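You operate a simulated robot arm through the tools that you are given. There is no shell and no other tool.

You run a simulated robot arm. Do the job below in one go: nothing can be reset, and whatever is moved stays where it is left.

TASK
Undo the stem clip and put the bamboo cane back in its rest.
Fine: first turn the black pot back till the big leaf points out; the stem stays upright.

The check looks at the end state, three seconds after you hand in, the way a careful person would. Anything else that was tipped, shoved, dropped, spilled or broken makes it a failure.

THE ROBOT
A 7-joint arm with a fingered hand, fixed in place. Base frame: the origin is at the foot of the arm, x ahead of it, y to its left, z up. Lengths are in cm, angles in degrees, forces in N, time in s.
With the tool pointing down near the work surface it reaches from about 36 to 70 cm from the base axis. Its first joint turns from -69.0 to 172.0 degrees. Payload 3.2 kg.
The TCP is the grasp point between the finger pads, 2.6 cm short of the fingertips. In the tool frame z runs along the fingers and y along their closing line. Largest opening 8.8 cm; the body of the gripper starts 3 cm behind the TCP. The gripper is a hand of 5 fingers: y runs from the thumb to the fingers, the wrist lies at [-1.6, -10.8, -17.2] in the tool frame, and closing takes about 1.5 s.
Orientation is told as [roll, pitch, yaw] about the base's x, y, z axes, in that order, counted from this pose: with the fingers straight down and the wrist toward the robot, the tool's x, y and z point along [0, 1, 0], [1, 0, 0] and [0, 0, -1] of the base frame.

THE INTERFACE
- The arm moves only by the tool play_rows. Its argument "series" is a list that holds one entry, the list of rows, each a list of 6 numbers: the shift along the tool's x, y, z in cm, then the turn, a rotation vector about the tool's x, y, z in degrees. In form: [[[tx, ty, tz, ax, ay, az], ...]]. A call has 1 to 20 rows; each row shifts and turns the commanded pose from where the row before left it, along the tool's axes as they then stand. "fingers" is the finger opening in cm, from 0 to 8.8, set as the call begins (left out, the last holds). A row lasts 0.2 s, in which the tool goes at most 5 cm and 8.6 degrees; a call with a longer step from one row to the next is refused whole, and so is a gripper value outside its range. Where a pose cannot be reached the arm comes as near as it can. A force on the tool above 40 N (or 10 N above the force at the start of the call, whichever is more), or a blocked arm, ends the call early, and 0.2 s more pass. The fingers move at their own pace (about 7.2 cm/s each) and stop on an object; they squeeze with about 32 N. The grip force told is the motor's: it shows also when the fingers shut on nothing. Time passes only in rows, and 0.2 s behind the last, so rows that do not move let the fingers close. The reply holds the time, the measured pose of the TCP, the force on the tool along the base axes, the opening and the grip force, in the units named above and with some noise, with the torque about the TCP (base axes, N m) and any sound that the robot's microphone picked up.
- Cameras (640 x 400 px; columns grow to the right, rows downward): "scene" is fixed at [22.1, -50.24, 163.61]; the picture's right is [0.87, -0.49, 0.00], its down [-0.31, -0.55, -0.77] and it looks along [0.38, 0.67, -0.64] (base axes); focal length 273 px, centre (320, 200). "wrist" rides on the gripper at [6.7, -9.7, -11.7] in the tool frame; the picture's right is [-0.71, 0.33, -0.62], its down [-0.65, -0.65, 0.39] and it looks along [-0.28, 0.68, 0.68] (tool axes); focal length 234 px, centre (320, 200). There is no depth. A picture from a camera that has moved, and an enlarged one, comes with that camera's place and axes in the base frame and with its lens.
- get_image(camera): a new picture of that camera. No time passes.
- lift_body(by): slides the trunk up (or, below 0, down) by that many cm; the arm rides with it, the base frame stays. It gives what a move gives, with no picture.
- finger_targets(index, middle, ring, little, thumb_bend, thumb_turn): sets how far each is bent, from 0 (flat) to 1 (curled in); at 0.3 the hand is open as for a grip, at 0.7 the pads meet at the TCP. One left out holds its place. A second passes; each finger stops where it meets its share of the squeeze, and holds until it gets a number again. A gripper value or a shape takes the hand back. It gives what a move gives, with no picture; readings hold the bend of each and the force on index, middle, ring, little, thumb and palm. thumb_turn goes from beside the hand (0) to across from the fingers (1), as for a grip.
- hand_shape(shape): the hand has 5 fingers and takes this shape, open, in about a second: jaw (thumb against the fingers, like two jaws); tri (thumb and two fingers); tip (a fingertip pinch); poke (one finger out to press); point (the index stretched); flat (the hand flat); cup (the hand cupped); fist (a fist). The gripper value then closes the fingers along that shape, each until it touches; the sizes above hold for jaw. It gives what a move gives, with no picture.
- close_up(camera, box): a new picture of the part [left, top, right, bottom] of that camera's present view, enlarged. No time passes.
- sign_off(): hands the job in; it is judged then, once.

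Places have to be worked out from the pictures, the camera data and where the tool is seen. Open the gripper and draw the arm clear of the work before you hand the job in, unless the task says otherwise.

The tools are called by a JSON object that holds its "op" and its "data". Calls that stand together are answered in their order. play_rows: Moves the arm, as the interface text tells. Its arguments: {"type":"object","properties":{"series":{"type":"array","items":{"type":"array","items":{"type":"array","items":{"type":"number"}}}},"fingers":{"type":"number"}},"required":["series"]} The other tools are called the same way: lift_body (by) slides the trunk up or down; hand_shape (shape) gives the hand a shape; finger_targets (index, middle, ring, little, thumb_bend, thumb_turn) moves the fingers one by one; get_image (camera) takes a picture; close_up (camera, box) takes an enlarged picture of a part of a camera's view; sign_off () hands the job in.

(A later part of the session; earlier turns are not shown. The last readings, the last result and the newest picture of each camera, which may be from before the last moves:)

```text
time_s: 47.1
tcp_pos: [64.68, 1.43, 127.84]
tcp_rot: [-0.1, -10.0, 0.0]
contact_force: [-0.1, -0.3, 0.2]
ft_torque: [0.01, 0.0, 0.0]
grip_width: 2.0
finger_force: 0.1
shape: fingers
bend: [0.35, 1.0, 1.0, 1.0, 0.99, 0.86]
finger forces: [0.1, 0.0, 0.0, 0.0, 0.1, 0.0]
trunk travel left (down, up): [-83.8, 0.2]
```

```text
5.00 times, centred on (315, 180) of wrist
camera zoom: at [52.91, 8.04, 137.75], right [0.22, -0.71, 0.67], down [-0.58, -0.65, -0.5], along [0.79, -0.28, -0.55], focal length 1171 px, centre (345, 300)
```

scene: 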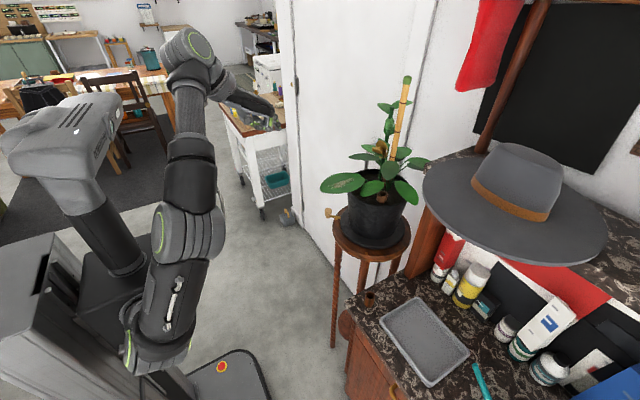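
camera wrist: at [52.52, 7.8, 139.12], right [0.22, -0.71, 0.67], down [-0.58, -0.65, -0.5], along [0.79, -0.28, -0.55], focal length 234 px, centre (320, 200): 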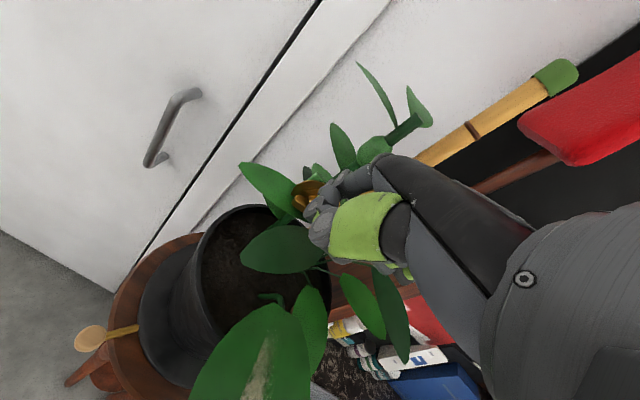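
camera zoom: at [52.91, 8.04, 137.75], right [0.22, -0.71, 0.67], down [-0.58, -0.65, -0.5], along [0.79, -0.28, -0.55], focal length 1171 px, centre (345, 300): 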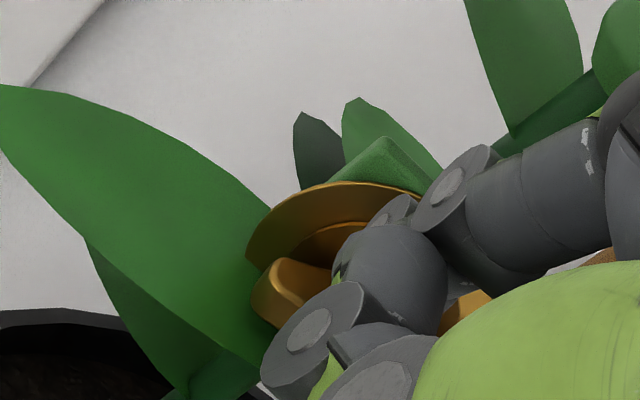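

No contact yet. I press down in small steps, watching force and torque.

{"op": "play_rows", "data": {"series": [[[0, -0.05, 0.3, 0, 0, 0], [0, -0.05, 0.3, 0, 0, 0], [0, -0.05, 0.3, 0, 0, 0]]]}}

{"op": "close_up", "data": {"camera": "scene", "box": [370, 120, 410, 160]}}

```text
time_s: 47.9
tcp_pos: [64.56, 1.48, 127.01]
tcp_rot: [0.0, -10.3, 0.0]
contact_force: [-0.9, 1.1, 4.1]
ft_torque: [0.03, -0.19, 0.05]
grip_width: 2.07
finger_force: 2.5
shape: fingers
bend: [0.34, 1.0, 1.0, 1.0, 0.99, 0.86]
finger forces: [3.7, 0.0, 0.0, 0.0, 0.1, 0.1]
trunk travel left (down, up): [-83.8, 0.2]
```

```text
10.00 times, centred on (390, 140) of scene
camera zoom: at [22.1, -50.24, 163.61], right [0.87, -0.49, 0.0], down [-0.31, -0.55, -0.77], along [0.38, 0.67, -0.64], focal length 2734 px, centre (-380, 800)
```

zoom: 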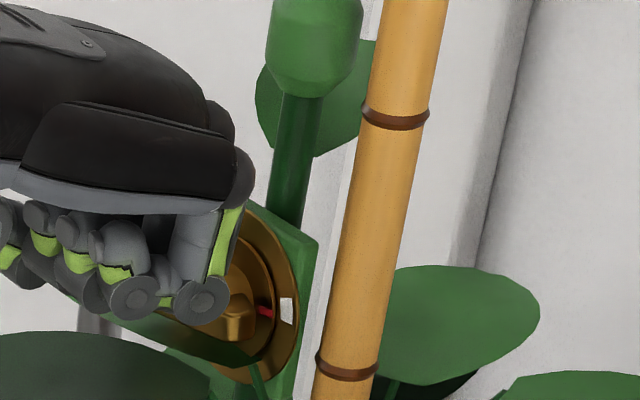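

Contact at ~4 N on the index; the red pointer hasn't moved yet. I continue pressing gently.

{"op": "play_rows", "data": {"series": [[[0, -0.05, 0.25, 0, 0, 0], [0, -0.05, 0.25, 0, 0, 0]]]}}

{"op": "close_up", "data": {"camera": "scene", "box": [370, 120, 410, 160]}}

```text
time_s: 48.5
tcp_pos: [64.59, 1.56, 126.29]
tcp_rot: [-0.1, -10.0, 0.0]
contact_force: [-0.5, 2.6, 2.3]
ft_torque: [0.01, -0.1, 0.08]
grip_width: 2.04
finger_force: 1.2
shape: fingers
bend: [0.34, 1.0, 1.0, 1.0, 0.99, 0.86]
finger forces: [3.2, 0.0, 0.0, 0.0, 0.0, 0.0]
trunk travel left (down, up): [-83.8, 0.2]
```

```text
10.00 times, centred on (390, 140) of scene
camera zoom: at [22.1, -50.24, 163.61], right [0.87, -0.49, 0.0], down [-0.31, -0.55, -0.77], along [0.38, 0.67, -0.64], focal length 2734 px, centre (-380, 800)
```

zoom: 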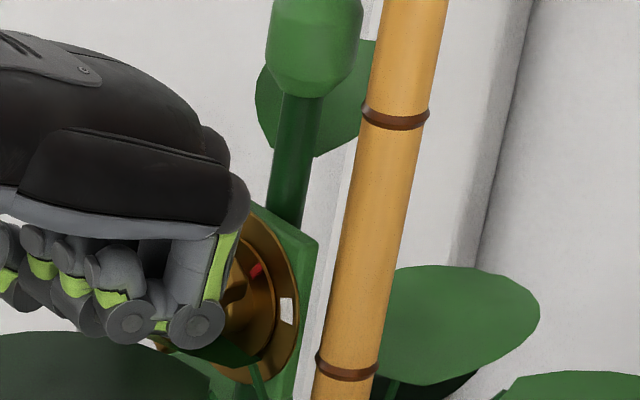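

The red pointer swung up about 40° with low force, so counter-clockwise is free. I keep pressing down, then will push sideways to finish.

{"op": "play_rows", "data": {"series": [[[-0.05, -0.05, 0.27, 0, 0, 0], [-0.05, -0.05, 0.27, 0, 0, 0], [-0.05, -0.05, 0.27, 0, 0, 0]]]}}

{"op": "close_up", "data": {"camera": "scene", "box": [370, 120, 410, 160]}}

```text
time_s: 49.3
tcp_pos: [64.41, 1.42, 125.44]
tcp_rot: [0.0, -10.1, 0.0]
contact_force: [-1.1, 3.0, 1.6]
ft_torque: [-0.01, -0.07, 0.15]
grip_width: 2.06
finger_force: 1.5
shape: fingers
bend: [0.34, 1.0, 1.0, 1.0, 0.99, 0.86]
finger forces: [3.0, 0.1, 0.0, 0.0, 0.1, 0.0]
trunk travel left (down, up): [-83.8, 0.2]
```

```text
10.00 times, centred on (390, 140) of scene
camera zoom: at [22.1, -50.24, 163.61], right [0.87, -0.49, 0.0], down [-0.31, -0.55, -0.77], along [0.38, 0.67, -0.64], focal length 2734 px, centre (-380, 800)
```

zoom: 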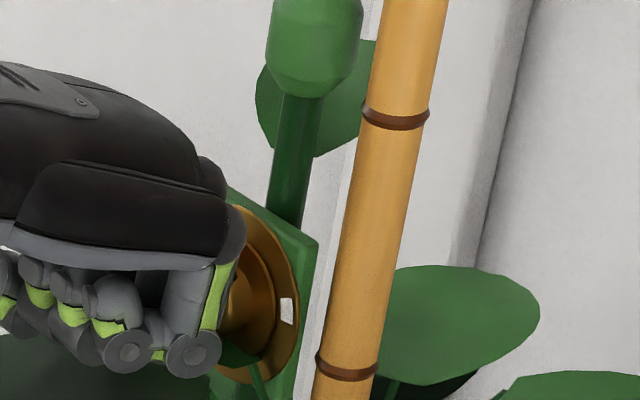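

The pointer passed behind the hand; the lever must be past ~60°. Now I push sideways (−y) to bring it to vertical, watching for a stop.

{"op": "play_rows", "data": {"series": [[[-0.25, -0.03, 0.15, 0, 0, 0], [-0.25, -0.03, 0.15, 0, 0, 0], [-0.25, 0, 0, 0, 0, 0]]]}}

{"op": "close_up", "data": {"camera": "scene", "box": [370, 120, 410, 160]}}

{"op": "close_up", "data": {"camera": "wrist", "box": [255, 120, 355, 220]}}

```text
time_s: 50.1
tcp_pos: [64.41, 1.0, 125.29]
tcp_rot: [-0.1, -10.0, 0.2]
contact_force: [-1.5, 7.8, 3.7]
ft_torque: [0.03, -0.15, 0.47]
grip_width: 1.99
finger_force: 4.9
shape: fingers
bend: [0.34, 1.0, 1.0, 1.0, 0.99, 0.86]
finger forces: [9.3, 0.0, 0.1, 0.0, 0.0, 0.0]
trunk travel left (down, up): [-83.8, 0.2]
```

```text
10.00 times, centred on (390, 140) of scene
camera zoom: at [22.1, -50.24, 163.61], right [0.87, -0.49, 0.0], down [-0.31, -0.55, -0.77], along [0.38, 0.67, -0.64], focal length 2734 px, centre (-380, 800)
```

zoom: 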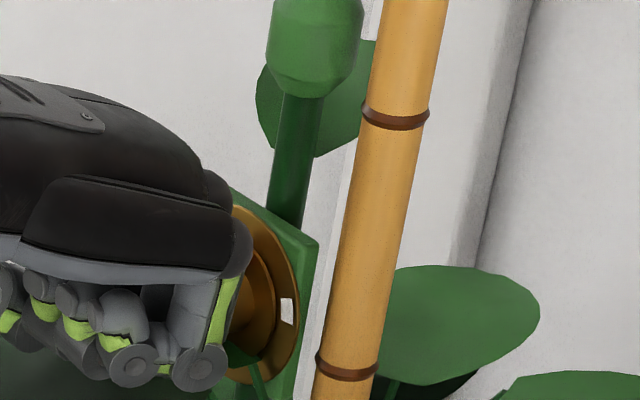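

```text
4.00 times, centred on (305, 170) of wrist
camera zoom: at [52.68, 7.6, 135.25], right [0.22, -0.71, 0.67], down [-0.57, -0.65, -0.5], along [0.79, -0.28, -0.55], focal length 937 px, centre (380, 320)
```

zoom: 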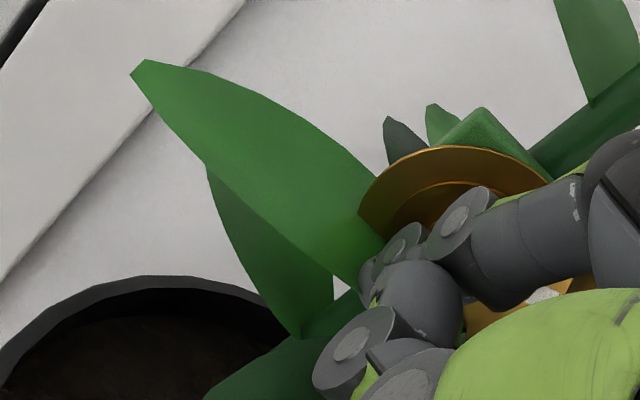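

Force rose to ~9 N, which could be the end stop. I back the finger off to the left and up to see the dial.

{"op": "play_rows", "data": {"series": [[[0.5, 0, 0, 0, 0, 0], [0.2, -0.3, -0.6, 0, 0, 0], [0, -0.3, -1.5, 0, 0, 0], [0, -1.0, -2.5, 0, 0, 0], [0, -2.0, -2.5, 0, 0, 0], [0, -2.0, -2.0, 0, 0, 0], [0, 0, 0, 0, 0, 0]]]}}

{"op": "close_up", "data": {"camera": "scene", "box": [370, 120, 410, 160]}}

{"op": "get_image", "data": {"camera": "wrist"}}

{"op": "close_up", "data": {"camera": "scene", "box": [310, 60, 450, 290]}}

```text
time_s: 51.7
tcp_pos: [57.49, 1.13, 133.17]
tcp_rot: [0.0, -9.9, 0.0]
contact_force: [0.5, 0.2, 0.0]
ft_torque: [0.01, 0.01, 0.01]
grip_width: 2.03
finger_force: 0.1
shape: fingers
bend: [0.35, 1.0, 1.0, 1.0, 0.99, 0.86]
finger forces: [0.1, 0.1, 0.0, 0.1, 0.1, 0.0]
trunk travel left (down, up): [-83.8, 0.2]
```

```text
10.00 times, centred on (390, 140) of scene
camera zoom: at [22.1, -50.24, 163.61], right [0.87, -0.49, 0.0], down [-0.31, -0.55, -0.77], along [0.38, 0.67, -0.64], focal length 2734 px, centre (-380, 800)
```

zoom: 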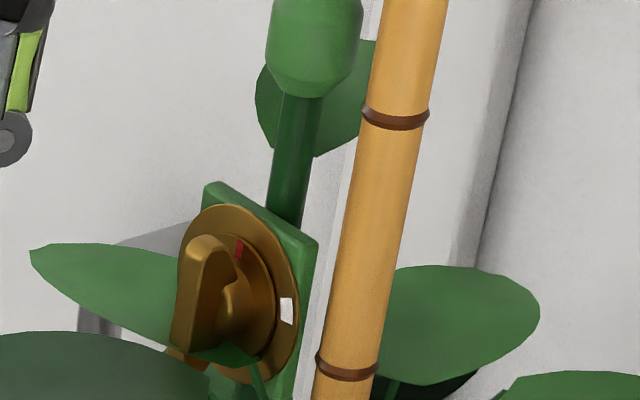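

```text
taken
camera wrist: at [45.83, 7.81, 143.13], right [0.22, -0.71, 0.67], down [-0.58, -0.65, -0.5], along [0.79, -0.28, -0.55], focal length 234 px, centre (320, 200)
```

wrist: 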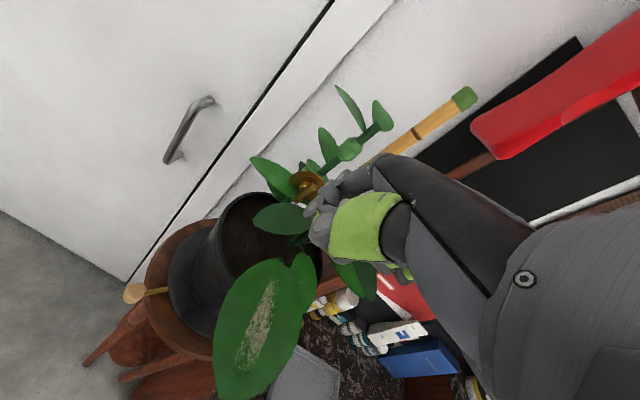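

```text
1.74 times, centred on (380, 175) of scene
camera zoom: at [22.1, -50.24, 163.61], right [0.87, -0.49, 0.0], down [-0.31, -0.55, -0.77], along [0.38, 0.67, -0.64], focal length 476 px, centre (216, 244)
```

zoom: 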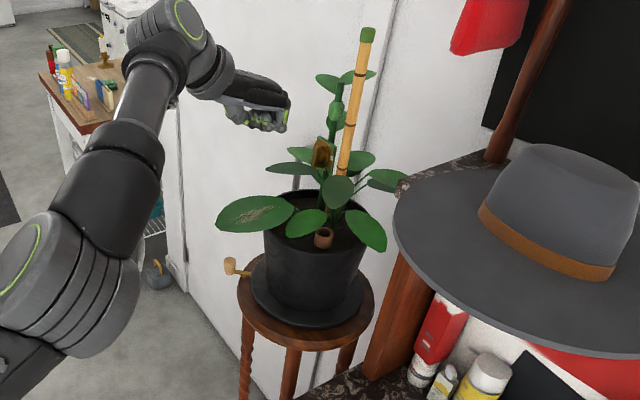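

The lever now stands near vertical with the red pointer at the top. I zoom in to judge its angle and whether the clip let go.

{"op": "close_up", "data": {"camera": "wrist", "box": [270, 150, 350, 220]}}

{"op": "close_up", "data": {"camera": "scene", "box": [380, 133, 400, 160]}}

```text
5.71 times, centred on (310, 185) of wrist
camera zoom: at [45.83, 7.81, 143.13], right [0.22, -0.71, 0.67], down [-0.58, -0.65, -0.5], along [0.79, -0.28, -0.55], focal length 1338 px, centre (377, 286)
```

zoom: 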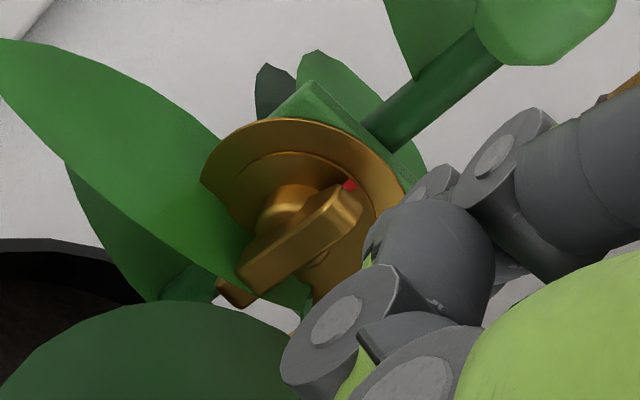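

```text
14.81 times, centred on (390, 146) of scene
camera zoom: at [22.1, -50.24, 163.61], right [0.87, -0.49, 0.0], down [-0.31, -0.55, -0.77], along [0.38, 0.67, -0.64], focal length 4051 px, centre (-717, 993)
```

zoom: 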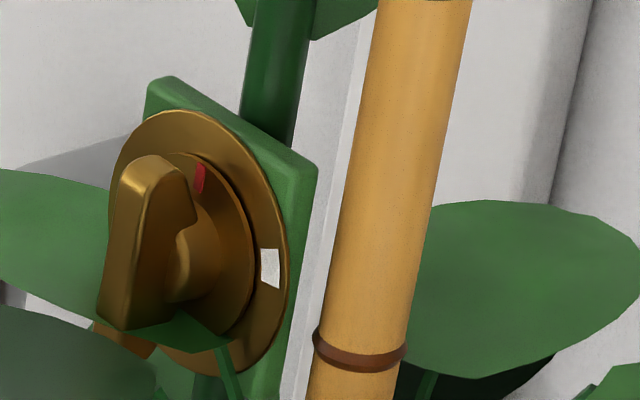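

A brass piece now shows below the disc that wasn't visible before, so the clip may have opened. I draw the hand back and to the right for an unobstructed look.

{"op": "play_rows", "data": {"series": [[[-1.5, -2.0, -0.8, 0, 0, 0], [-2.0, -2.5, -0.5, 0, 0, 0], [-2.0, -2.5, 0, 0, 0, 0], [-2.0, -2.0, 0, 0, 0, 0], [0, 0, 0, 0, 0, 0]]]}}

{"op": "get_image", "data": {"camera": "wrist"}}

{"op": "close_up", "data": {"camera": "wrist", "box": [230, 90, 330, 190]}}

```text
time_s: 52.9
tcp_pos: [48.22, -6.09, 133.1]
tcp_rot: [0.1, -10.0, 0.0]
contact_force: [-0.1, -0.5, 0.0]
ft_torque: [-0.01, 0.03, -0.02]
grip_width: 2.02
finger_force: 0.0
shape: fingers
bend: [0.35, 1.0, 1.0, 1.0, 0.99, 0.86]
finger forces: [0.0, 0.0, 0.0, 0.1, 0.1, 0.0]
trunk travel left (down, up): [-83.8, 0.2]
```

```text
taken
camera wrist: at [36.6, 0.51, 143.02], right [0.22, -0.71, 0.67], down [-0.58, -0.65, -0.5], along [0.79, -0.28, -0.55], focal length 234 px, centre (320, 200)
```

wrist: 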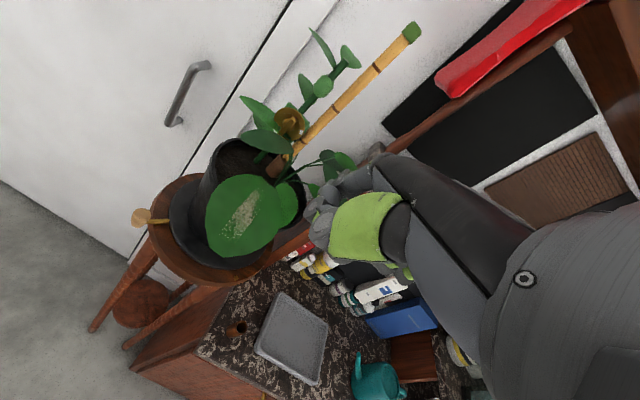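

```text
4.00 times, centred on (280, 140) of wrist
camera zoom: at [36.6, 0.51, 143.02], right [0.22, -0.71, 0.67], down [-0.58, -0.65, -0.5], along [0.79, -0.28, -0.55], focal length 937 px, centre (480, 440)
```

zoom: 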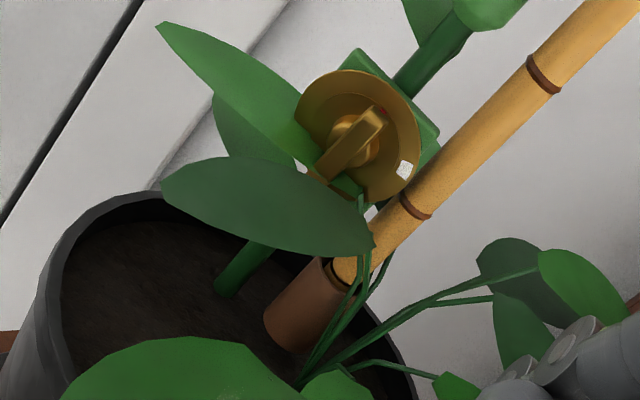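

The lever has rotated ~90° (pointer now at top). Before taking the cane I look again at the tube on the counter and the tube in the pot to decide which is the cane's rest.

{"op": "close_up", "data": {"camera": "wrist", "box": [205, 300, 275, 360]}}

{"op": "close_up", "data": {"camera": "scene", "box": [355, 280, 385, 310]}}

{"op": "close_up", "data": {"camera": "scene", "box": [370, 165, 400, 205]}}

{"op": "close_up", "data": {"camera": "scene", "box": [385, 60, 425, 120]}}

```text
6.67 times, centred on (240, 330) of wrist
camera zoom: at [36.6, 0.51, 143.02], right [0.22, -0.71, 0.67], down [-0.58, -0.65, -0.5], along [0.79, -0.28, -0.55], focal length 1561 px, centre (853, -667)
```

zoom: 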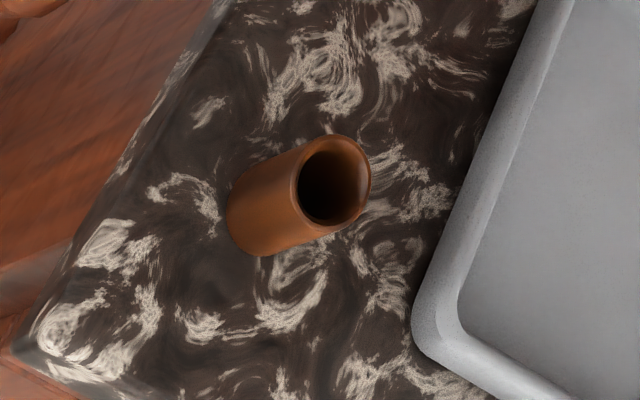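

```text
13.33 times, centred on (370, 295) of scene
camera zoom: at [22.1, -50.24, 163.61], right [0.87, -0.49, 0.0], down [-0.31, -0.55, -0.77], along [0.38, 0.67, -0.64], focal length 3646 px, centre (-347, -1067)
```

zoom: 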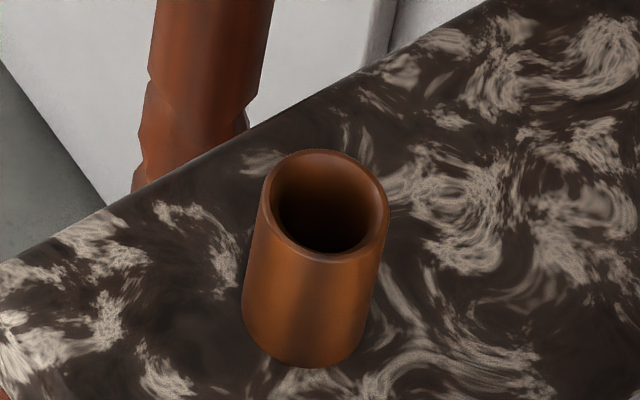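

```text
10.00 times, centred on (385, 185) of scene
camera zoom: at [22.1, -50.24, 163.61], right [0.87, -0.49, 0.0], down [-0.31, -0.55, -0.77], along [0.38, 0.67, -0.64], focal length 2734 px, centre (-330, 350)
```

zoom: 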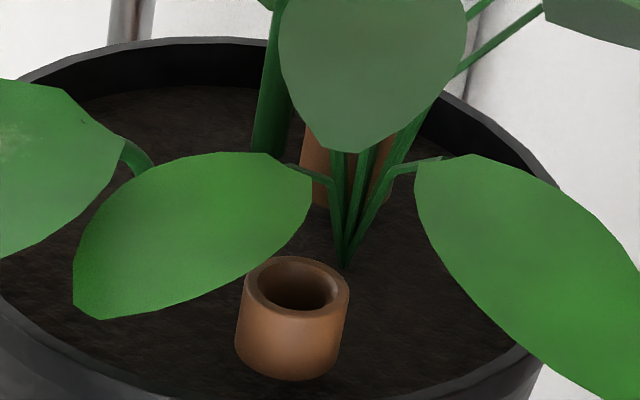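

```text
6.67 times, centred on (405, 90) of scene
camera zoom: at [22.1, -50.24, 163.61], right [0.87, -0.49, 0.0], down [-0.31, -0.55, -0.77], along [0.38, 0.67, -0.64], focal length 1823 px, centre (-247, 933)
```

zoom: 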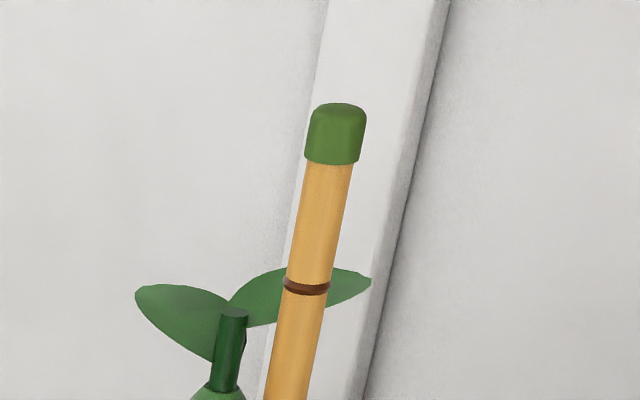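

I judge the separate wooden tube on the bench to be the cane's rest (the clay sleeves belong to the pot; and the leaf no longer blocks the space above it). Now I draw back and turn the hand horizontal again, yawed ~25°, to grip the upright cane near its top.

{"op": "play_rows", "data": {"series": [[[0, -4, 0, 5, 0, 0], [0, -4, 0, 5, 0, 0], [0, 0, 0, -4.62, 4.62, 4.62], [0, 0, 0, -4.62, 4.62, 4.62], [0, 0, 0, -4.62, 4.62, 4.62], [0, 0, 0, -4.62, 4.62, 4.62], [0, 0, 0, -4.62, 4.62, 4.62], [0, 0, 0, -4.62, 4.62, 4.62], [0, 0, 0, -4.62, 4.62, 4.62], [0, 0, 0, -4.62, 4.62, 4.62], [0, 0, 0, -4.62, 4.62, 4.62], [0, 0, 0, -4.62, 4.62, 4.62], [0, 0, 0, -4.62, 4.62, 4.62], [0, 0, 0, -4.62, 4.62, 4.62], [0, 0, 0, -4.62, 4.62, 4.62], [0, 0, 0, -4.62, 4.62, 4.62], [0, 0, 0, -4.62, 4.62, 4.62], [0, 0, 0, 8, 0, 0], [0, 0, 0, 8, 0, 0], [0, 0, 0, 8, 0, 0]]]}}

{"op": "hand_shape", "data": {"shape": "tri"}}

{"op": "get_image", "data": {"camera": "wrist"}}

{"op": "get_image", "data": {"camera": "scene"}}

```text
time_s: 57.1
tcp_pos: [42.37, -4.37, 132.95]
tcp_rot: [90.0, 0.1, -66.0]
contact_force: [-1.2, -1.4, 0.0]
ft_torque: [-0.06, 0.0, 0.01]
grip_width: 2.02
finger_force: 0.0
shape: fingers
bend: [0.35, 1.0, 1.0, 1.0, 0.99, 0.86]
finger forces: [0.1, 0.0, 0.0, 0.0, 0.1, 0.0]
out of reach, approached as far as the arm can: row 19, 20
trunk travel left (down, up): [-83.8, 0.2]
```

```text
time_s: 58.0
tcp_pos: [42.38, -4.58, 133.07]
tcp_rot: [90.0, 0.0, -66.2]
contact_force: [0.7, 0.0, 0.5]
ft_torque: [0.0, 0.01, 0.01]
grip_width: 8.77
finger_force: 0.0
shape: tri
bend: [0.3, 0.3, 0.99, 0.99, 0.3, 0.97]
finger forces: [0.1, 0.0, 0.0, 0.1, 0.0, 0.0]
trunk travel left (down, up): [-83.8, 0.2]
```

```text
taken
camera wrist: at [27.53, -0.44, 139.83], right [-0.44, -0.56, -0.71], down [0.09, 0.76, -0.65], along [0.89, -0.35, -0.28], focal length 234 px, centre (320, 200)
```

wrist: 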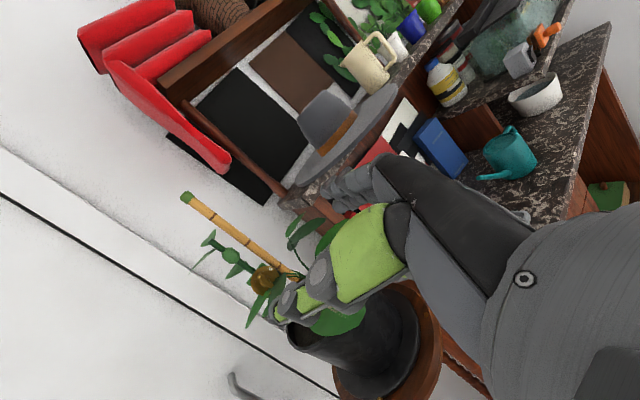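

```text
taken
```

scene: 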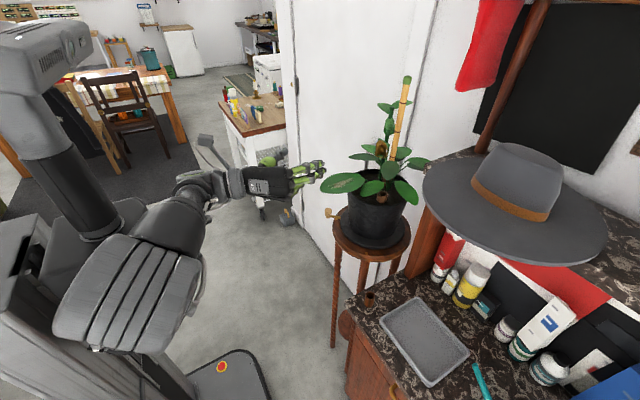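

The hand is horizontal with tri shape open, yaw 24°. I move up to a pre-approach point 9 cm in front of the cane's top at z≈142.3.

{"op": "play_rows", "data": {"series": [[[1.55, 1.69, 3.1, 0, 0, 0], [1.55, 1.69, 3.1, 0, 0, 0], [1.55, 1.69, 3.1, 0, 0, 0], [1.55, 1.69, 3.1, 0, 0, 0], [1.55, 1.69, 3.1, 0, 0, 0], [1.55, 1.69, 3.1, 0, 0, 0], [0, 0, 0, 0, 0, 0]]]}}

{"op": "get_image", "data": {"camera": "wrist"}}

{"op": "close_up", "data": {"camera": "scene", "box": [340, 40, 440, 140]}}

```text
time_s: 59.6
tcp_pos: [63.5, -6.47, 142.5]
tcp_rot: [90.1, 0.0, -66.0]
contact_force: [0.4, 0.0, -0.2]
ft_torque: [0.02, 0.0, -0.01]
grip_width: 8.77
finger_force: 0.0
shape: tri
bend: [0.3, 0.3, 0.99, 0.99, 0.3, 0.97]
finger forces: [0.0, 0.1, 0.1, 0.1, 0.0, 0.0]
trunk travel left (down, up): [-83.8, 0.2]
```

```text
taken
camera wrist: at [48.74, -2.3, 149.09], right [-0.43, -0.56, -0.71], down [0.09, 0.76, -0.65], along [0.9, -0.35, -0.28], focal length 234 px, centre (320, 200)
```

wrist: 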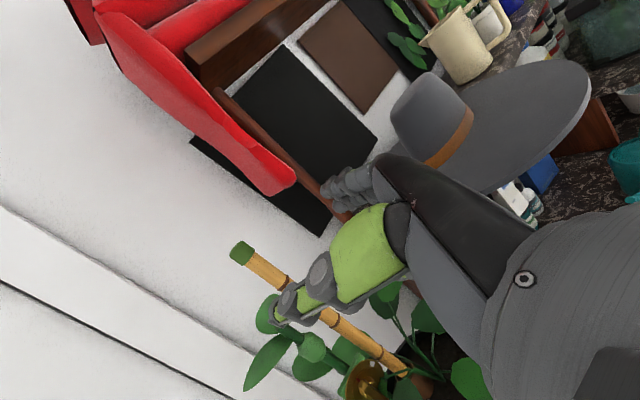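

```text
4.00 times, centred on (390, 90) of scene
camera zoom: at [22.1, -50.24, 163.61], right [0.87, -0.49, 0.0], down [-0.31, -0.55, -0.77], along [0.38, 0.67, -0.64], focal length 1094 px, centre (40, 640)
```

zoom: 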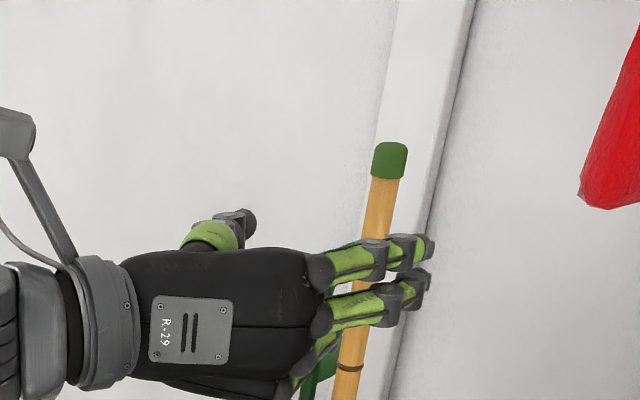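

The cane top triangulates to (72.7, −2.0, 144.9), centered between my thumb and fingers 10 cm ahead. I raise a touch and advance 9 cm.

{"op": "play_rows", "data": {"series": [[[0.3, -0.2, 1.5, 0, 0, 0], [0, -0.1, 1.6, 0, 0, 0], [0, 0, 1.6, 0, 0, 0], [0, 0, 1.6, 0, 0, 0], [0, 0, 1.5, 0, 0, 0], [0, 0, 1.3, 0, 0, 0], [0, 0, 0, 0, 0, 0]]]}}

{"op": "get_image", "data": {"camera": "wrist"}}

{"op": "close_up", "data": {"camera": "scene", "box": [360, 40, 440, 120]}}

```text
time_s: 61.2
tcp_pos: [71.67, -2.34, 142.61]
tcp_rot: [90.0, 0.0, -66.0]
contact_force: [-0.2, -1.4, -0.2]
ft_torque: [0.0, 0.0, 0.04]
grip_width: 8.81
finger_force: 0.0
shape: tri
bend: [0.3, 0.3, 0.99, 0.99, 0.3, 0.97]
finger forces: [0.0, 0.1, 0.0, 0.0, 0.1, 0.0]
trunk travel left (down, up): [-83.8, 0.2]
```

```text
taken
camera wrist: at [56.79, 1.75, 149.42], right [-0.44, -0.56, -0.71], down [0.09, 0.76, -0.65], along [0.9, -0.35, -0.28], focal length 234 px, centre (320, 200)
```

wrist: 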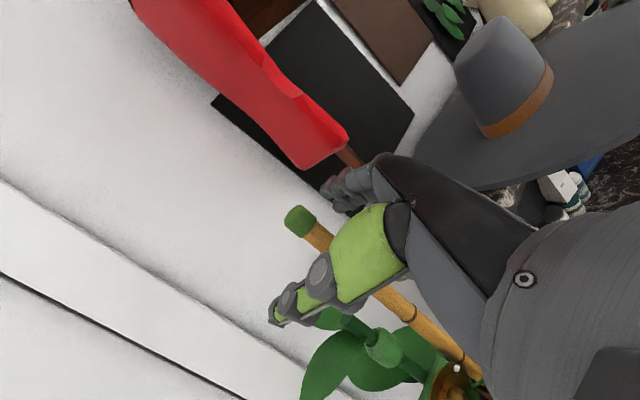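

```text
5.00 times, centred on (400, 80) of scene
camera zoom: at [22.1, -50.24, 163.61], right [0.87, -0.49, 0.0], down [-0.31, -0.55, -0.77], along [0.38, 0.67, -0.64], focal length 1367 px, centre (-80, 800)
```

zoom: 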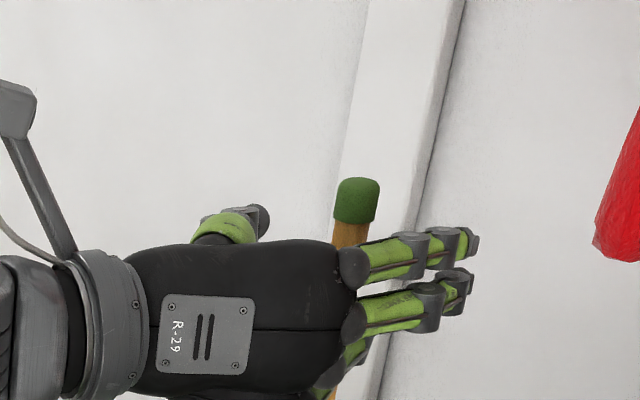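

The cane is 1 cm beyond the TCP and centered. I close stepwise, first to 3 cm, watching which side touches.

{"op": "play_rows", "data": {"series": [[[0, 0, 0, 0, 0, 0], [0, 0, 0, 0, 0, 0], [0, 0, 0, 0, 0, 0], [0, 0, 0, 0, 0, 0]]], "fingers": 3}}

{"op": "close_up", "data": {"camera": "wrist", "box": [250, 150, 450, 350]}}

{"op": "close_up", "data": {"camera": "scene", "box": [360, 40, 440, 120]}}

```text
time_s: 62.2
tcp_pos: [71.66, -2.34, 142.7]
tcp_rot: [90.0, 0.0, -66.0]
contact_force: [0.0, 0.4, 0.1]
ft_torque: [0.03, 0.0, -0.04]
grip_width: 3.08
finger_force: 0.1
shape: tri
bend: [0.56, 0.5, 0.99, 0.99, 0.41, 1.0]
finger forces: [0.0, 0.0, 0.1, 0.0, 0.1, 0.1]
trunk travel left (down, up): [-83.8, 0.2]
```

```text
2.00 times, centred on (350, 250) of wrist
camera zoom: at [56.82, 1.78, 149.41], right [-0.44, -0.56, -0.71], down [0.09, 0.76, -0.65], along [0.9, -0.35, -0.28], focal length 468 px, centre (260, 100)
```

zoom: 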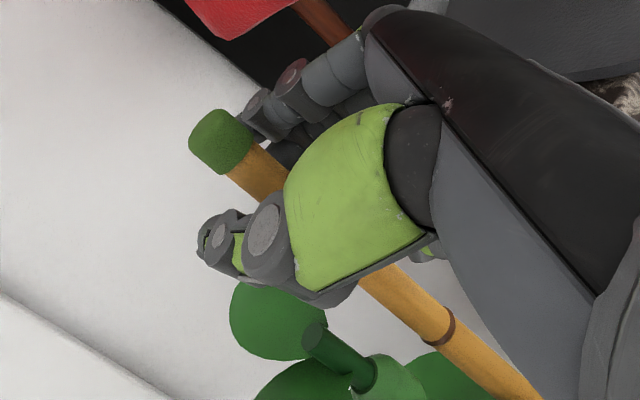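

```text
5.00 times, centred on (400, 80) of scene
camera zoom: at [22.1, -50.24, 163.61], right [0.87, -0.49, 0.0], down [-0.31, -0.55, -0.77], along [0.38, 0.67, -0.64], focal length 1367 px, centre (-80, 800)
```

zoom: 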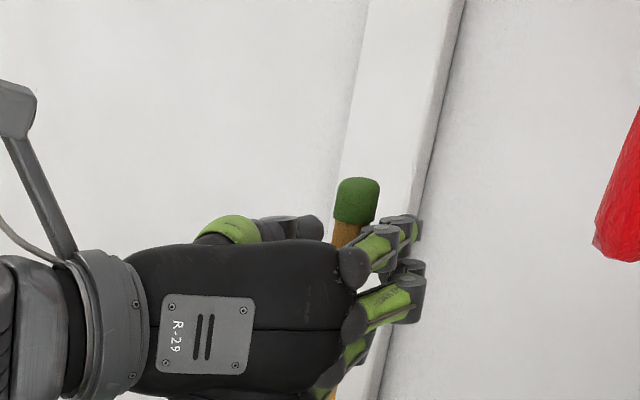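

No contact at 3 cm. I close onto the cane.

{"op": "play_rows", "data": {"series": [[[0, 0, 0, 0, 0, 0], [0, 0, 0, 0, 0, 0], [0, 0, 0, 0, 0, 0], [0, 0, 0, 0, 0, 0], [0, 0, 0, 0, 0, 0]]], "fingers": 1}}

{"op": "close_up", "data": {"camera": "wrist", "box": [250, 150, 450, 350]}}

{"op": "close_up", "data": {"camera": "scene", "box": [350, 60, 440, 190]}}

```text
time_s: 63.4
tcp_pos: [71.49, -2.35, 142.61]
tcp_rot: [90.0, 0.0, -66.2]
contact_force: [1.2, -0.7, 0.7]
ft_torque: [0.0, 0.0, 0.03]
grip_width: 1.06
finger_force: 0.1
shape: tri
bend: [0.65, 0.62, 0.99, 0.99, 0.55, 1.0]
finger forces: [0.8, 0.0, 0.1, 0.0, 0.0, 0.0]
trunk travel left (down, up): [-83.8, 0.2]
```

```text
2.00 times, centred on (350, 250) of wrist
camera zoom: at [56.84, 1.75, 149.4], right [-0.44, -0.56, -0.71], down [0.09, 0.76, -0.65], along [0.9, -0.35, -0.28], focal length 468 px, centre (260, 100)
```

zoom: 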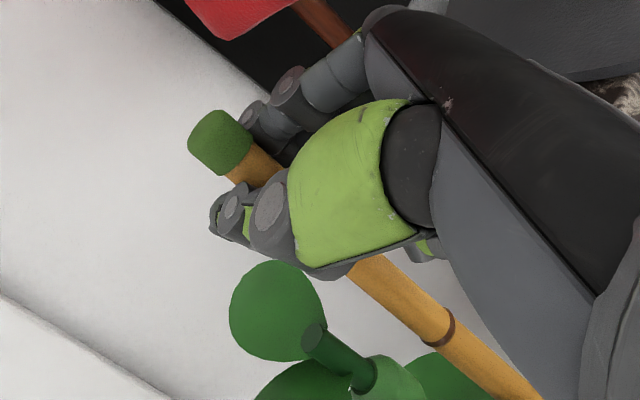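

```text
3.08 times, centred on (395, 125) of scene
camera zoom: at [22.1, -50.24, 163.61], right [0.87, -0.49, 0.0], down [-0.31, -0.55, -0.77], along [0.38, 0.67, -0.64], focal length 841 px, centre (89, 431)
```

zoom: 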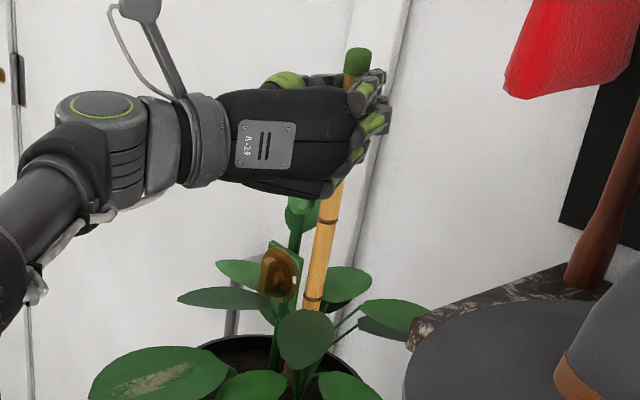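

Only light index contact at 1 cm nominal. I close fully so the fingers stop on the cane and squeeze.

{"op": "play_rows", "data": {"series": [[[0, 0, 0, 0, 0, 0], [0, 0, 0, 0, 0, 0], [0, 0, 0, 0, 0, 0], [0, 0, 0, 0, 0, 0], [0, 0, 0, 0, 0, 0], [0, 0, 0, 0, 0, 0]]], "fingers": 0}}

{"op": "close_up", "data": {"camera": "wrist", "box": [250, 150, 450, 350]}}

{"op": "close_up", "data": {"camera": "scene", "box": [350, 60, 440, 190]}}

```text
time_s: 64.8
tcp_pos: [71.74, -2.41, 142.58]
tcp_rot: [90.0, 0.0, -66.0]
contact_force: [5.2, 1.8, 3.7]
ft_torque: [0.0, -0.16, -0.02]
grip_width: 0.74
finger_force: 32.4
shape: tri
bend: [0.65, 0.71, 1.0, 1.0, 0.8, 1.0]
finger forces: [16.7, 11.7, 0.0, 0.1, 28.4, 0.0]
trunk travel left (down, up): [-83.8, 0.2]
```

```text
2.00 times, centred on (350, 250) of wrist
camera zoom: at [56.96, 1.87, 149.37], right [-0.44, -0.56, -0.71], down [0.09, 0.76, -0.65], along [0.9, -0.35, -0.28], focal length 468 px, centre (260, 100)
```

zoom: 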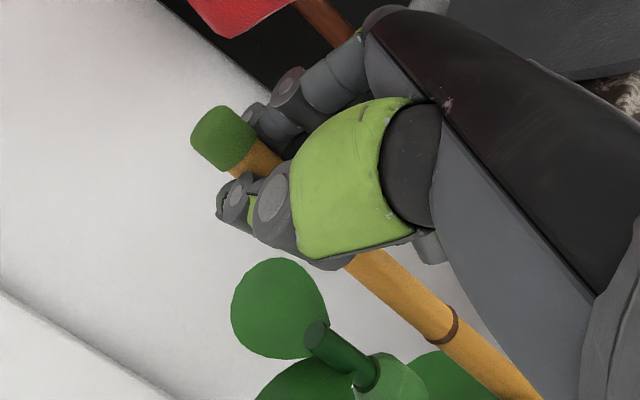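

```text
3.08 times, centred on (395, 125) of scene
camera zoom: at [22.1, -50.24, 163.61], right [0.87, -0.49, 0.0], down [-0.31, -0.55, -0.77], along [0.38, 0.67, -0.64], focal length 841 px, centre (89, 431)
```

zoom: 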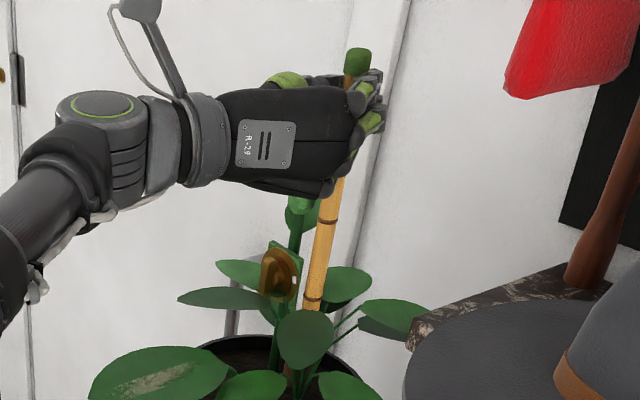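

The cane is gripped (thumb 28 N against index 17 + middle 12). I lift gently one centimetre and check the force for any remaining hold by the clip.

{"op": "play_rows", "data": {"series": [[[0.3, 0, 0, 0, 0, 0], [0.3, 0, 0, 0, 0, 0], [0.4, 0, 0, 0, 0, 0], [0, 0, 0, 0, 0, 0]]]}}

{"op": "close_up", "data": {"camera": "scene", "box": [350, 60, 440, 190]}}

```text
time_s: 65.8
tcp_pos: [71.58, -2.36, 143.73]
tcp_rot: [90.1, 0.0, -66.0]
contact_force: [0.2, 0.1, -1.5]
ft_torque: [0.05, -0.06, -0.04]
grip_width: 0.75
finger_force: 31.8
shape: tri
bend: [0.66, 0.71, 1.0, 1.0, 0.8, 1.0]
finger forces: [17.8, 11.4, 0.0, 0.1, 28.5, 0.0]
trunk travel left (down, up): [-83.8, 0.2]
```

```text
3.08 times, centred on (395, 125) of scene
camera zoom: at [22.1, -50.24, 163.61], right [0.87, -0.49, 0.0], down [-0.31, -0.55, -0.77], along [0.38, 0.67, -0.64], focal length 841 px, centre (89, 431)
```

zoom: 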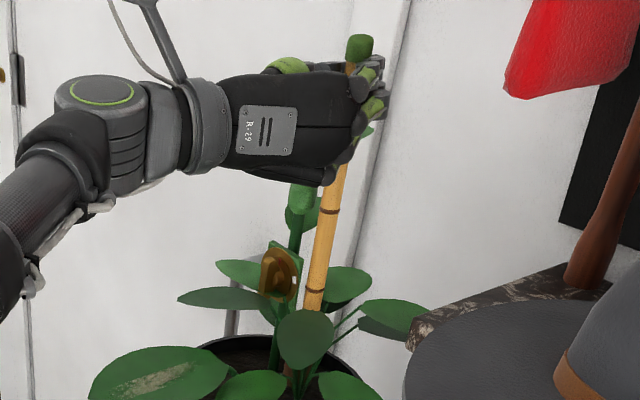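

The cane rises freely (only its ~1.5 N weight) and the stem hasn't moved, so the clip has released it. I lift another 3.5 cm and look at its foot.

{"op": "play_rows", "data": {"series": [[[0.6, 0, 0, 0, 0, 0], [0.8, 0, 0, 0, 0, 0], [0.8, 0, 0, 0, 0, 0], [0.8, 0, 0, 0, 0, 0], [0.5, 0, 0, 0, 0, 0], [0, 0, 0, 0, 0, 0]]]}}

{"op": "close_up", "data": {"camera": "scene", "box": [350, 60, 440, 190]}}

{"op": "close_up", "data": {"camera": "scene", "box": [370, 130, 420, 190]}}

{"op": "get_image", "data": {"camera": "wrist"}}

```text
time_s: 67.2
tcp_pos: [71.71, -2.24, 147.22]
tcp_rot: [90.0, 0.0, -66.0]
contact_force: [0.5, 0.1, -0.9]
ft_torque: [0.0, -0.02, 0.02]
grip_width: 0.78
finger_force: 31.7
shape: tri
bend: [0.66, 0.71, 1.0, 1.0, 0.81, 1.0]
finger forces: [17.7, 11.5, 0.0, 0.0, 28.0, 0.0]
trunk travel left (down, up): [-83.8, 0.2]
```

```text
3.08 times, centred on (395, 125) of scene
camera zoom: at [22.1, -50.24, 163.61], right [0.87, -0.49, 0.0], down [-0.31, -0.55, -0.77], along [0.38, 0.67, -0.64], focal length 841 px, centre (89, 431)
```

zoom: 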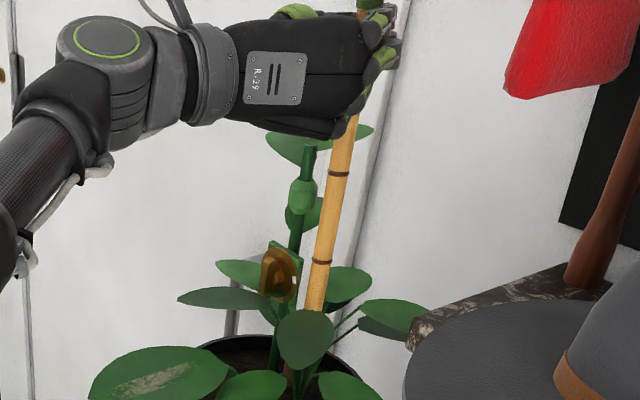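

```text
6.67 times, centred on (395, 160) of scene
camera zoom: at [22.1, -50.24, 163.61], right [0.87, -0.49, 0.0], down [-0.31, -0.55, -0.77], along [0.38, 0.67, -0.64], focal length 1823 px, centre (-180, 467)
```

zoom: 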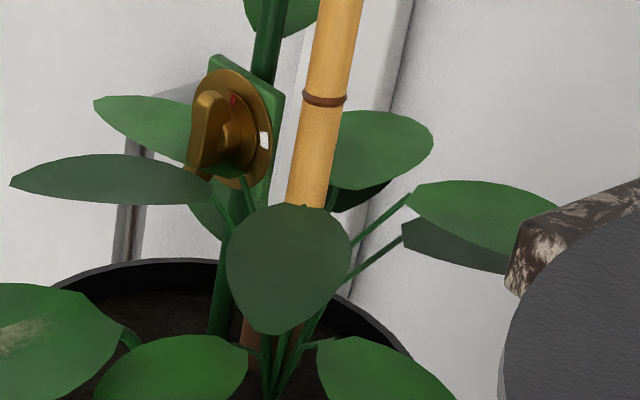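

```text
taken
camera wrist: at [56.92, 1.77, 153.95], right [-0.44, -0.56, -0.71], down [0.09, 0.76, -0.65], along [0.9, -0.35, -0.28], focal length 234 px, centre (320, 200)
```

wrist: 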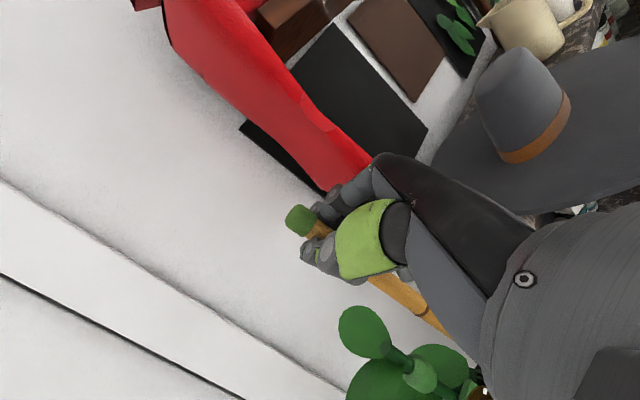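

The foot is hidden behind a leaf. I lift about 3 cm more to be sure it clears the sleeve.

{"op": "play_rows", "data": {"series": [[[0.8, 0, 0, 0, 0, 0], [0.8, 0, 0, 0, 0, 0], [0.8, 0, 0, 0, 0, 0], [0.6, 0, 0, 0, 0, 0], [0, 0, 0, 0, 0, 0]]]}}

{"op": "close_up", "data": {"camera": "scene", "box": [370, 130, 420, 190]}}

{"op": "close_up", "data": {"camera": "scene", "box": [340, 20, 450, 200]}}

```text
time_s: 68.4
tcp_pos: [71.55, -2.25, 150.15]
tcp_rot: [90.0, 0.1, -65.9]
contact_force: [-0.6, -0.4, 0.4]
ft_torque: [0.01, 0.02, 0.01]
grip_width: 0.76
finger_force: 31.9
shape: tri
bend: [0.66, 0.71, 1.0, 1.0, 0.81, 1.0]
finger forces: [17.8, 11.4, 0.0, 0.1, 28.0, 0.1]
trunk travel left (down, up): [-83.8, 0.2]
```

```text
6.67 times, centred on (395, 160) of scene
camera zoom: at [22.1, -50.24, 163.61], right [0.87, -0.49, 0.0], down [-0.31, -0.55, -0.77], along [0.38, 0.67, -0.64], focal length 1823 px, centre (-180, 467)
```

zoom: 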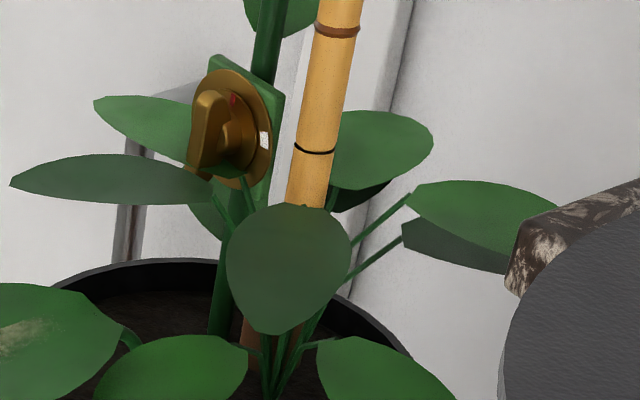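

```text
2.22 times, centred on (395, 110) of scene
camera zoom: at [22.1, -50.24, 163.61], right [0.87, -0.49, 0.0], down [-0.31, -0.55, -0.77], along [0.38, 0.67, -0.64], focal length 608 px, centre (153, 400)
```

zoom: 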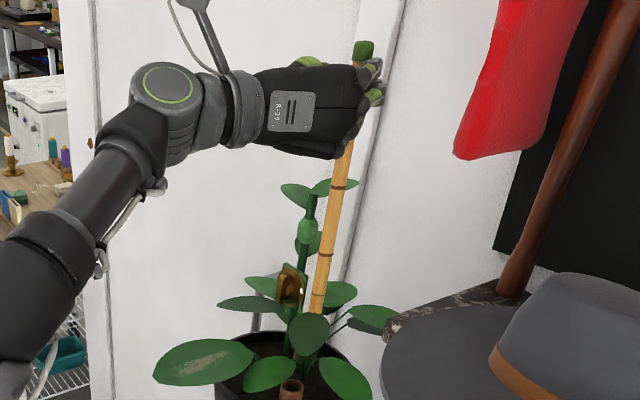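

A black depth line on the cane has come into view (≈ z 125 now). I try lifting a little further to be sure the foot is out, watching reach.

{"op": "play_rows", "data": {"series": [[[0.5, 0, 0, 0, 0, 0], [0.4, 0, 0, 0, 0, 0], [0, 0, 0, 0, 0, 0]]]}}

{"op": "close_up", "data": {"camera": "scene", "box": [375, 145, 415, 195]}}

```text
time_s: 69.2
tcp_pos: [71.72, -2.31, 151.01]
tcp_rot: [90.1, -0.1, -66.0]
contact_force: [0.3, -0.2, 0.1]
ft_torque: [0.01, 0.01, 0.04]
grip_width: 0.76
finger_force: 32.0
shape: tri
bend: [0.66, 0.71, 1.0, 1.0, 0.81, 1.0]
finger forces: [17.7, 11.3, 0.1, 0.1, 28.0, 0.1]
trunk travel left (down, up): [-83.8, 0.2]
```

```text
8.00 times, centred on (395, 170) of scene
camera zoom: at [22.1, -50.24, 163.61], right [0.87, -0.49, 0.0], down [-0.31, -0.55, -0.77], along [0.38, 0.67, -0.64], focal length 2188 px, centre (-280, 440)
```

zoom: 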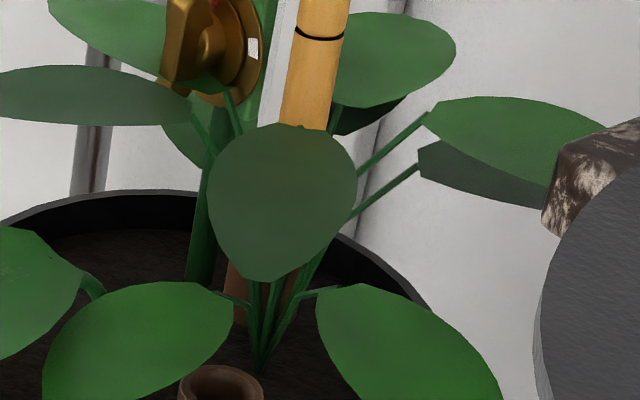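

Still within reach at z=151. The cane runs at least 4.3 cm below its black line, so I keep lifting in small steps.

{"op": "play_rows", "data": {"series": [[[0.6, 0, 0, 0, 0, 0], [0.6, 0, 0, 0, 0, 0], [0.6, 0, 0, 0, 0, 0], [0, 0, 0, 0, 0, 0]]]}}

{"op": "close_up", "data": {"camera": "scene", "box": [375, 125, 415, 185]}}

{"op": "get_image", "data": {"camera": "wrist"}}

```text
time_s: 70.2
tcp_pos: [71.33, -2.72, 152.13]
tcp_rot: [90.0, 0.0, -66.0]
contact_force: [-0.1, 1.1, 0.5]
ft_torque: [-0.01, -0.01, 0.0]
grip_width: 0.77
finger_force: 32.2
shape: tri
bend: [0.66, 0.71, 1.0, 1.0, 0.81, 1.0]
finger forces: [17.8, 11.2, 0.1, 0.0, 28.0, 0.0]
out of reach, approached as far as the arm can: row 2
trunk travel left (down, up): [-83.8, 0.2]
```

```text
6.67 times, centred on (395, 155) of scene
camera zoom: at [22.1, -50.24, 163.61], right [0.87, -0.49, 0.0], down [-0.31, -0.55, -0.77], along [0.38, 0.67, -0.64], focal length 1823 px, centre (-180, 500)
```

zoom: 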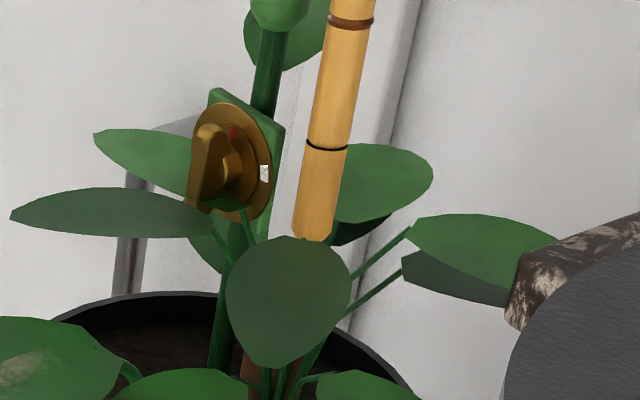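

```text
taken
camera wrist: at [56.59, 1.27, 158.88], right [-0.44, -0.56, -0.71], down [0.09, 0.76, -0.65], along [0.9, -0.35, -0.28], focal length 234 px, centre (320, 200)
```

wrist: 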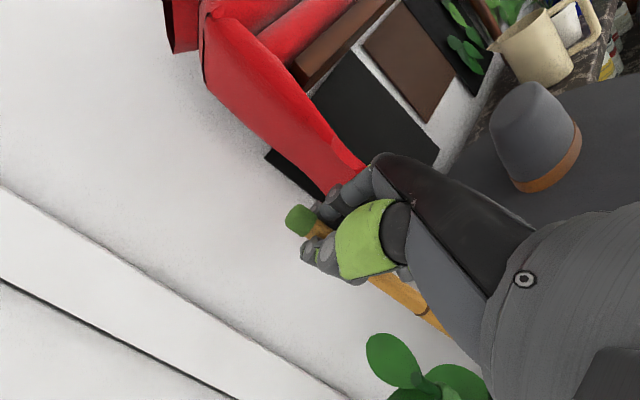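

The foot of the cane is visible at z≈122.6, about 3 cm above the sleeve rim (TCP minus foot ≈ 29.5 cm). I move it back toward the robot while rising, threading between the front leaf and the right-hand leaf.

{"op": "play_rows", "data": {"series": [[[0.8, -0.02, -1.03, 0, 0, 0], [0.9, -0.02, -1.03, 0, 0, 0], [0.9, -0.02, -1.03, 0, 0, 0], [0.9, -0.02, -1.03, 0, 0, 0], [0, 0, 0, 0, 0, 0]]]}}

{"op": "close_up", "data": {"camera": "scene", "box": [340, 20, 450, 200]}}

{"op": "get_image", "data": {"camera": "wrist"}}

```text
time_s: 71.4
tcp_pos: [67.75, -4.31, 155.85]
tcp_rot: [90.0, 0.0, -66.0]
contact_force: [-0.8, 0.4, -0.7]
ft_torque: [0.01, 0.02, 0.01]
grip_width: 0.81
finger_force: 32.0
shape: tri
bend: [0.66, 0.71, 1.0, 1.0, 0.81, 1.0]
finger forces: [17.8, 11.1, 0.1, 0.0, 27.8, 0.0]
trunk travel left (down, up): [-83.8, 0.2]
```

```text
2.22 times, centred on (395, 110) of scene
camera zoom: at [22.1, -50.24, 163.61], right [0.87, -0.49, 0.0], down [-0.31, -0.55, -0.77], along [0.38, 0.67, -0.64], focal length 608 px, centre (153, 400)
```

zoom: 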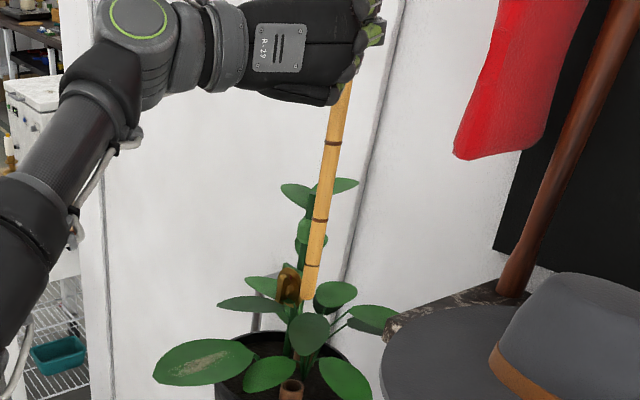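

```text
taken
camera wrist: at [52.96, -0.19, 162.6], right [-0.44, -0.56, -0.71], down [0.09, 0.76, -0.65], along [0.9, -0.35, -0.28], focal length 234 px, centre (320, 200)
```

wrist: 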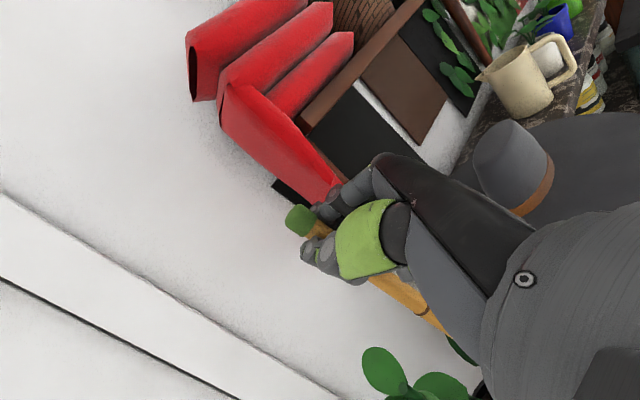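

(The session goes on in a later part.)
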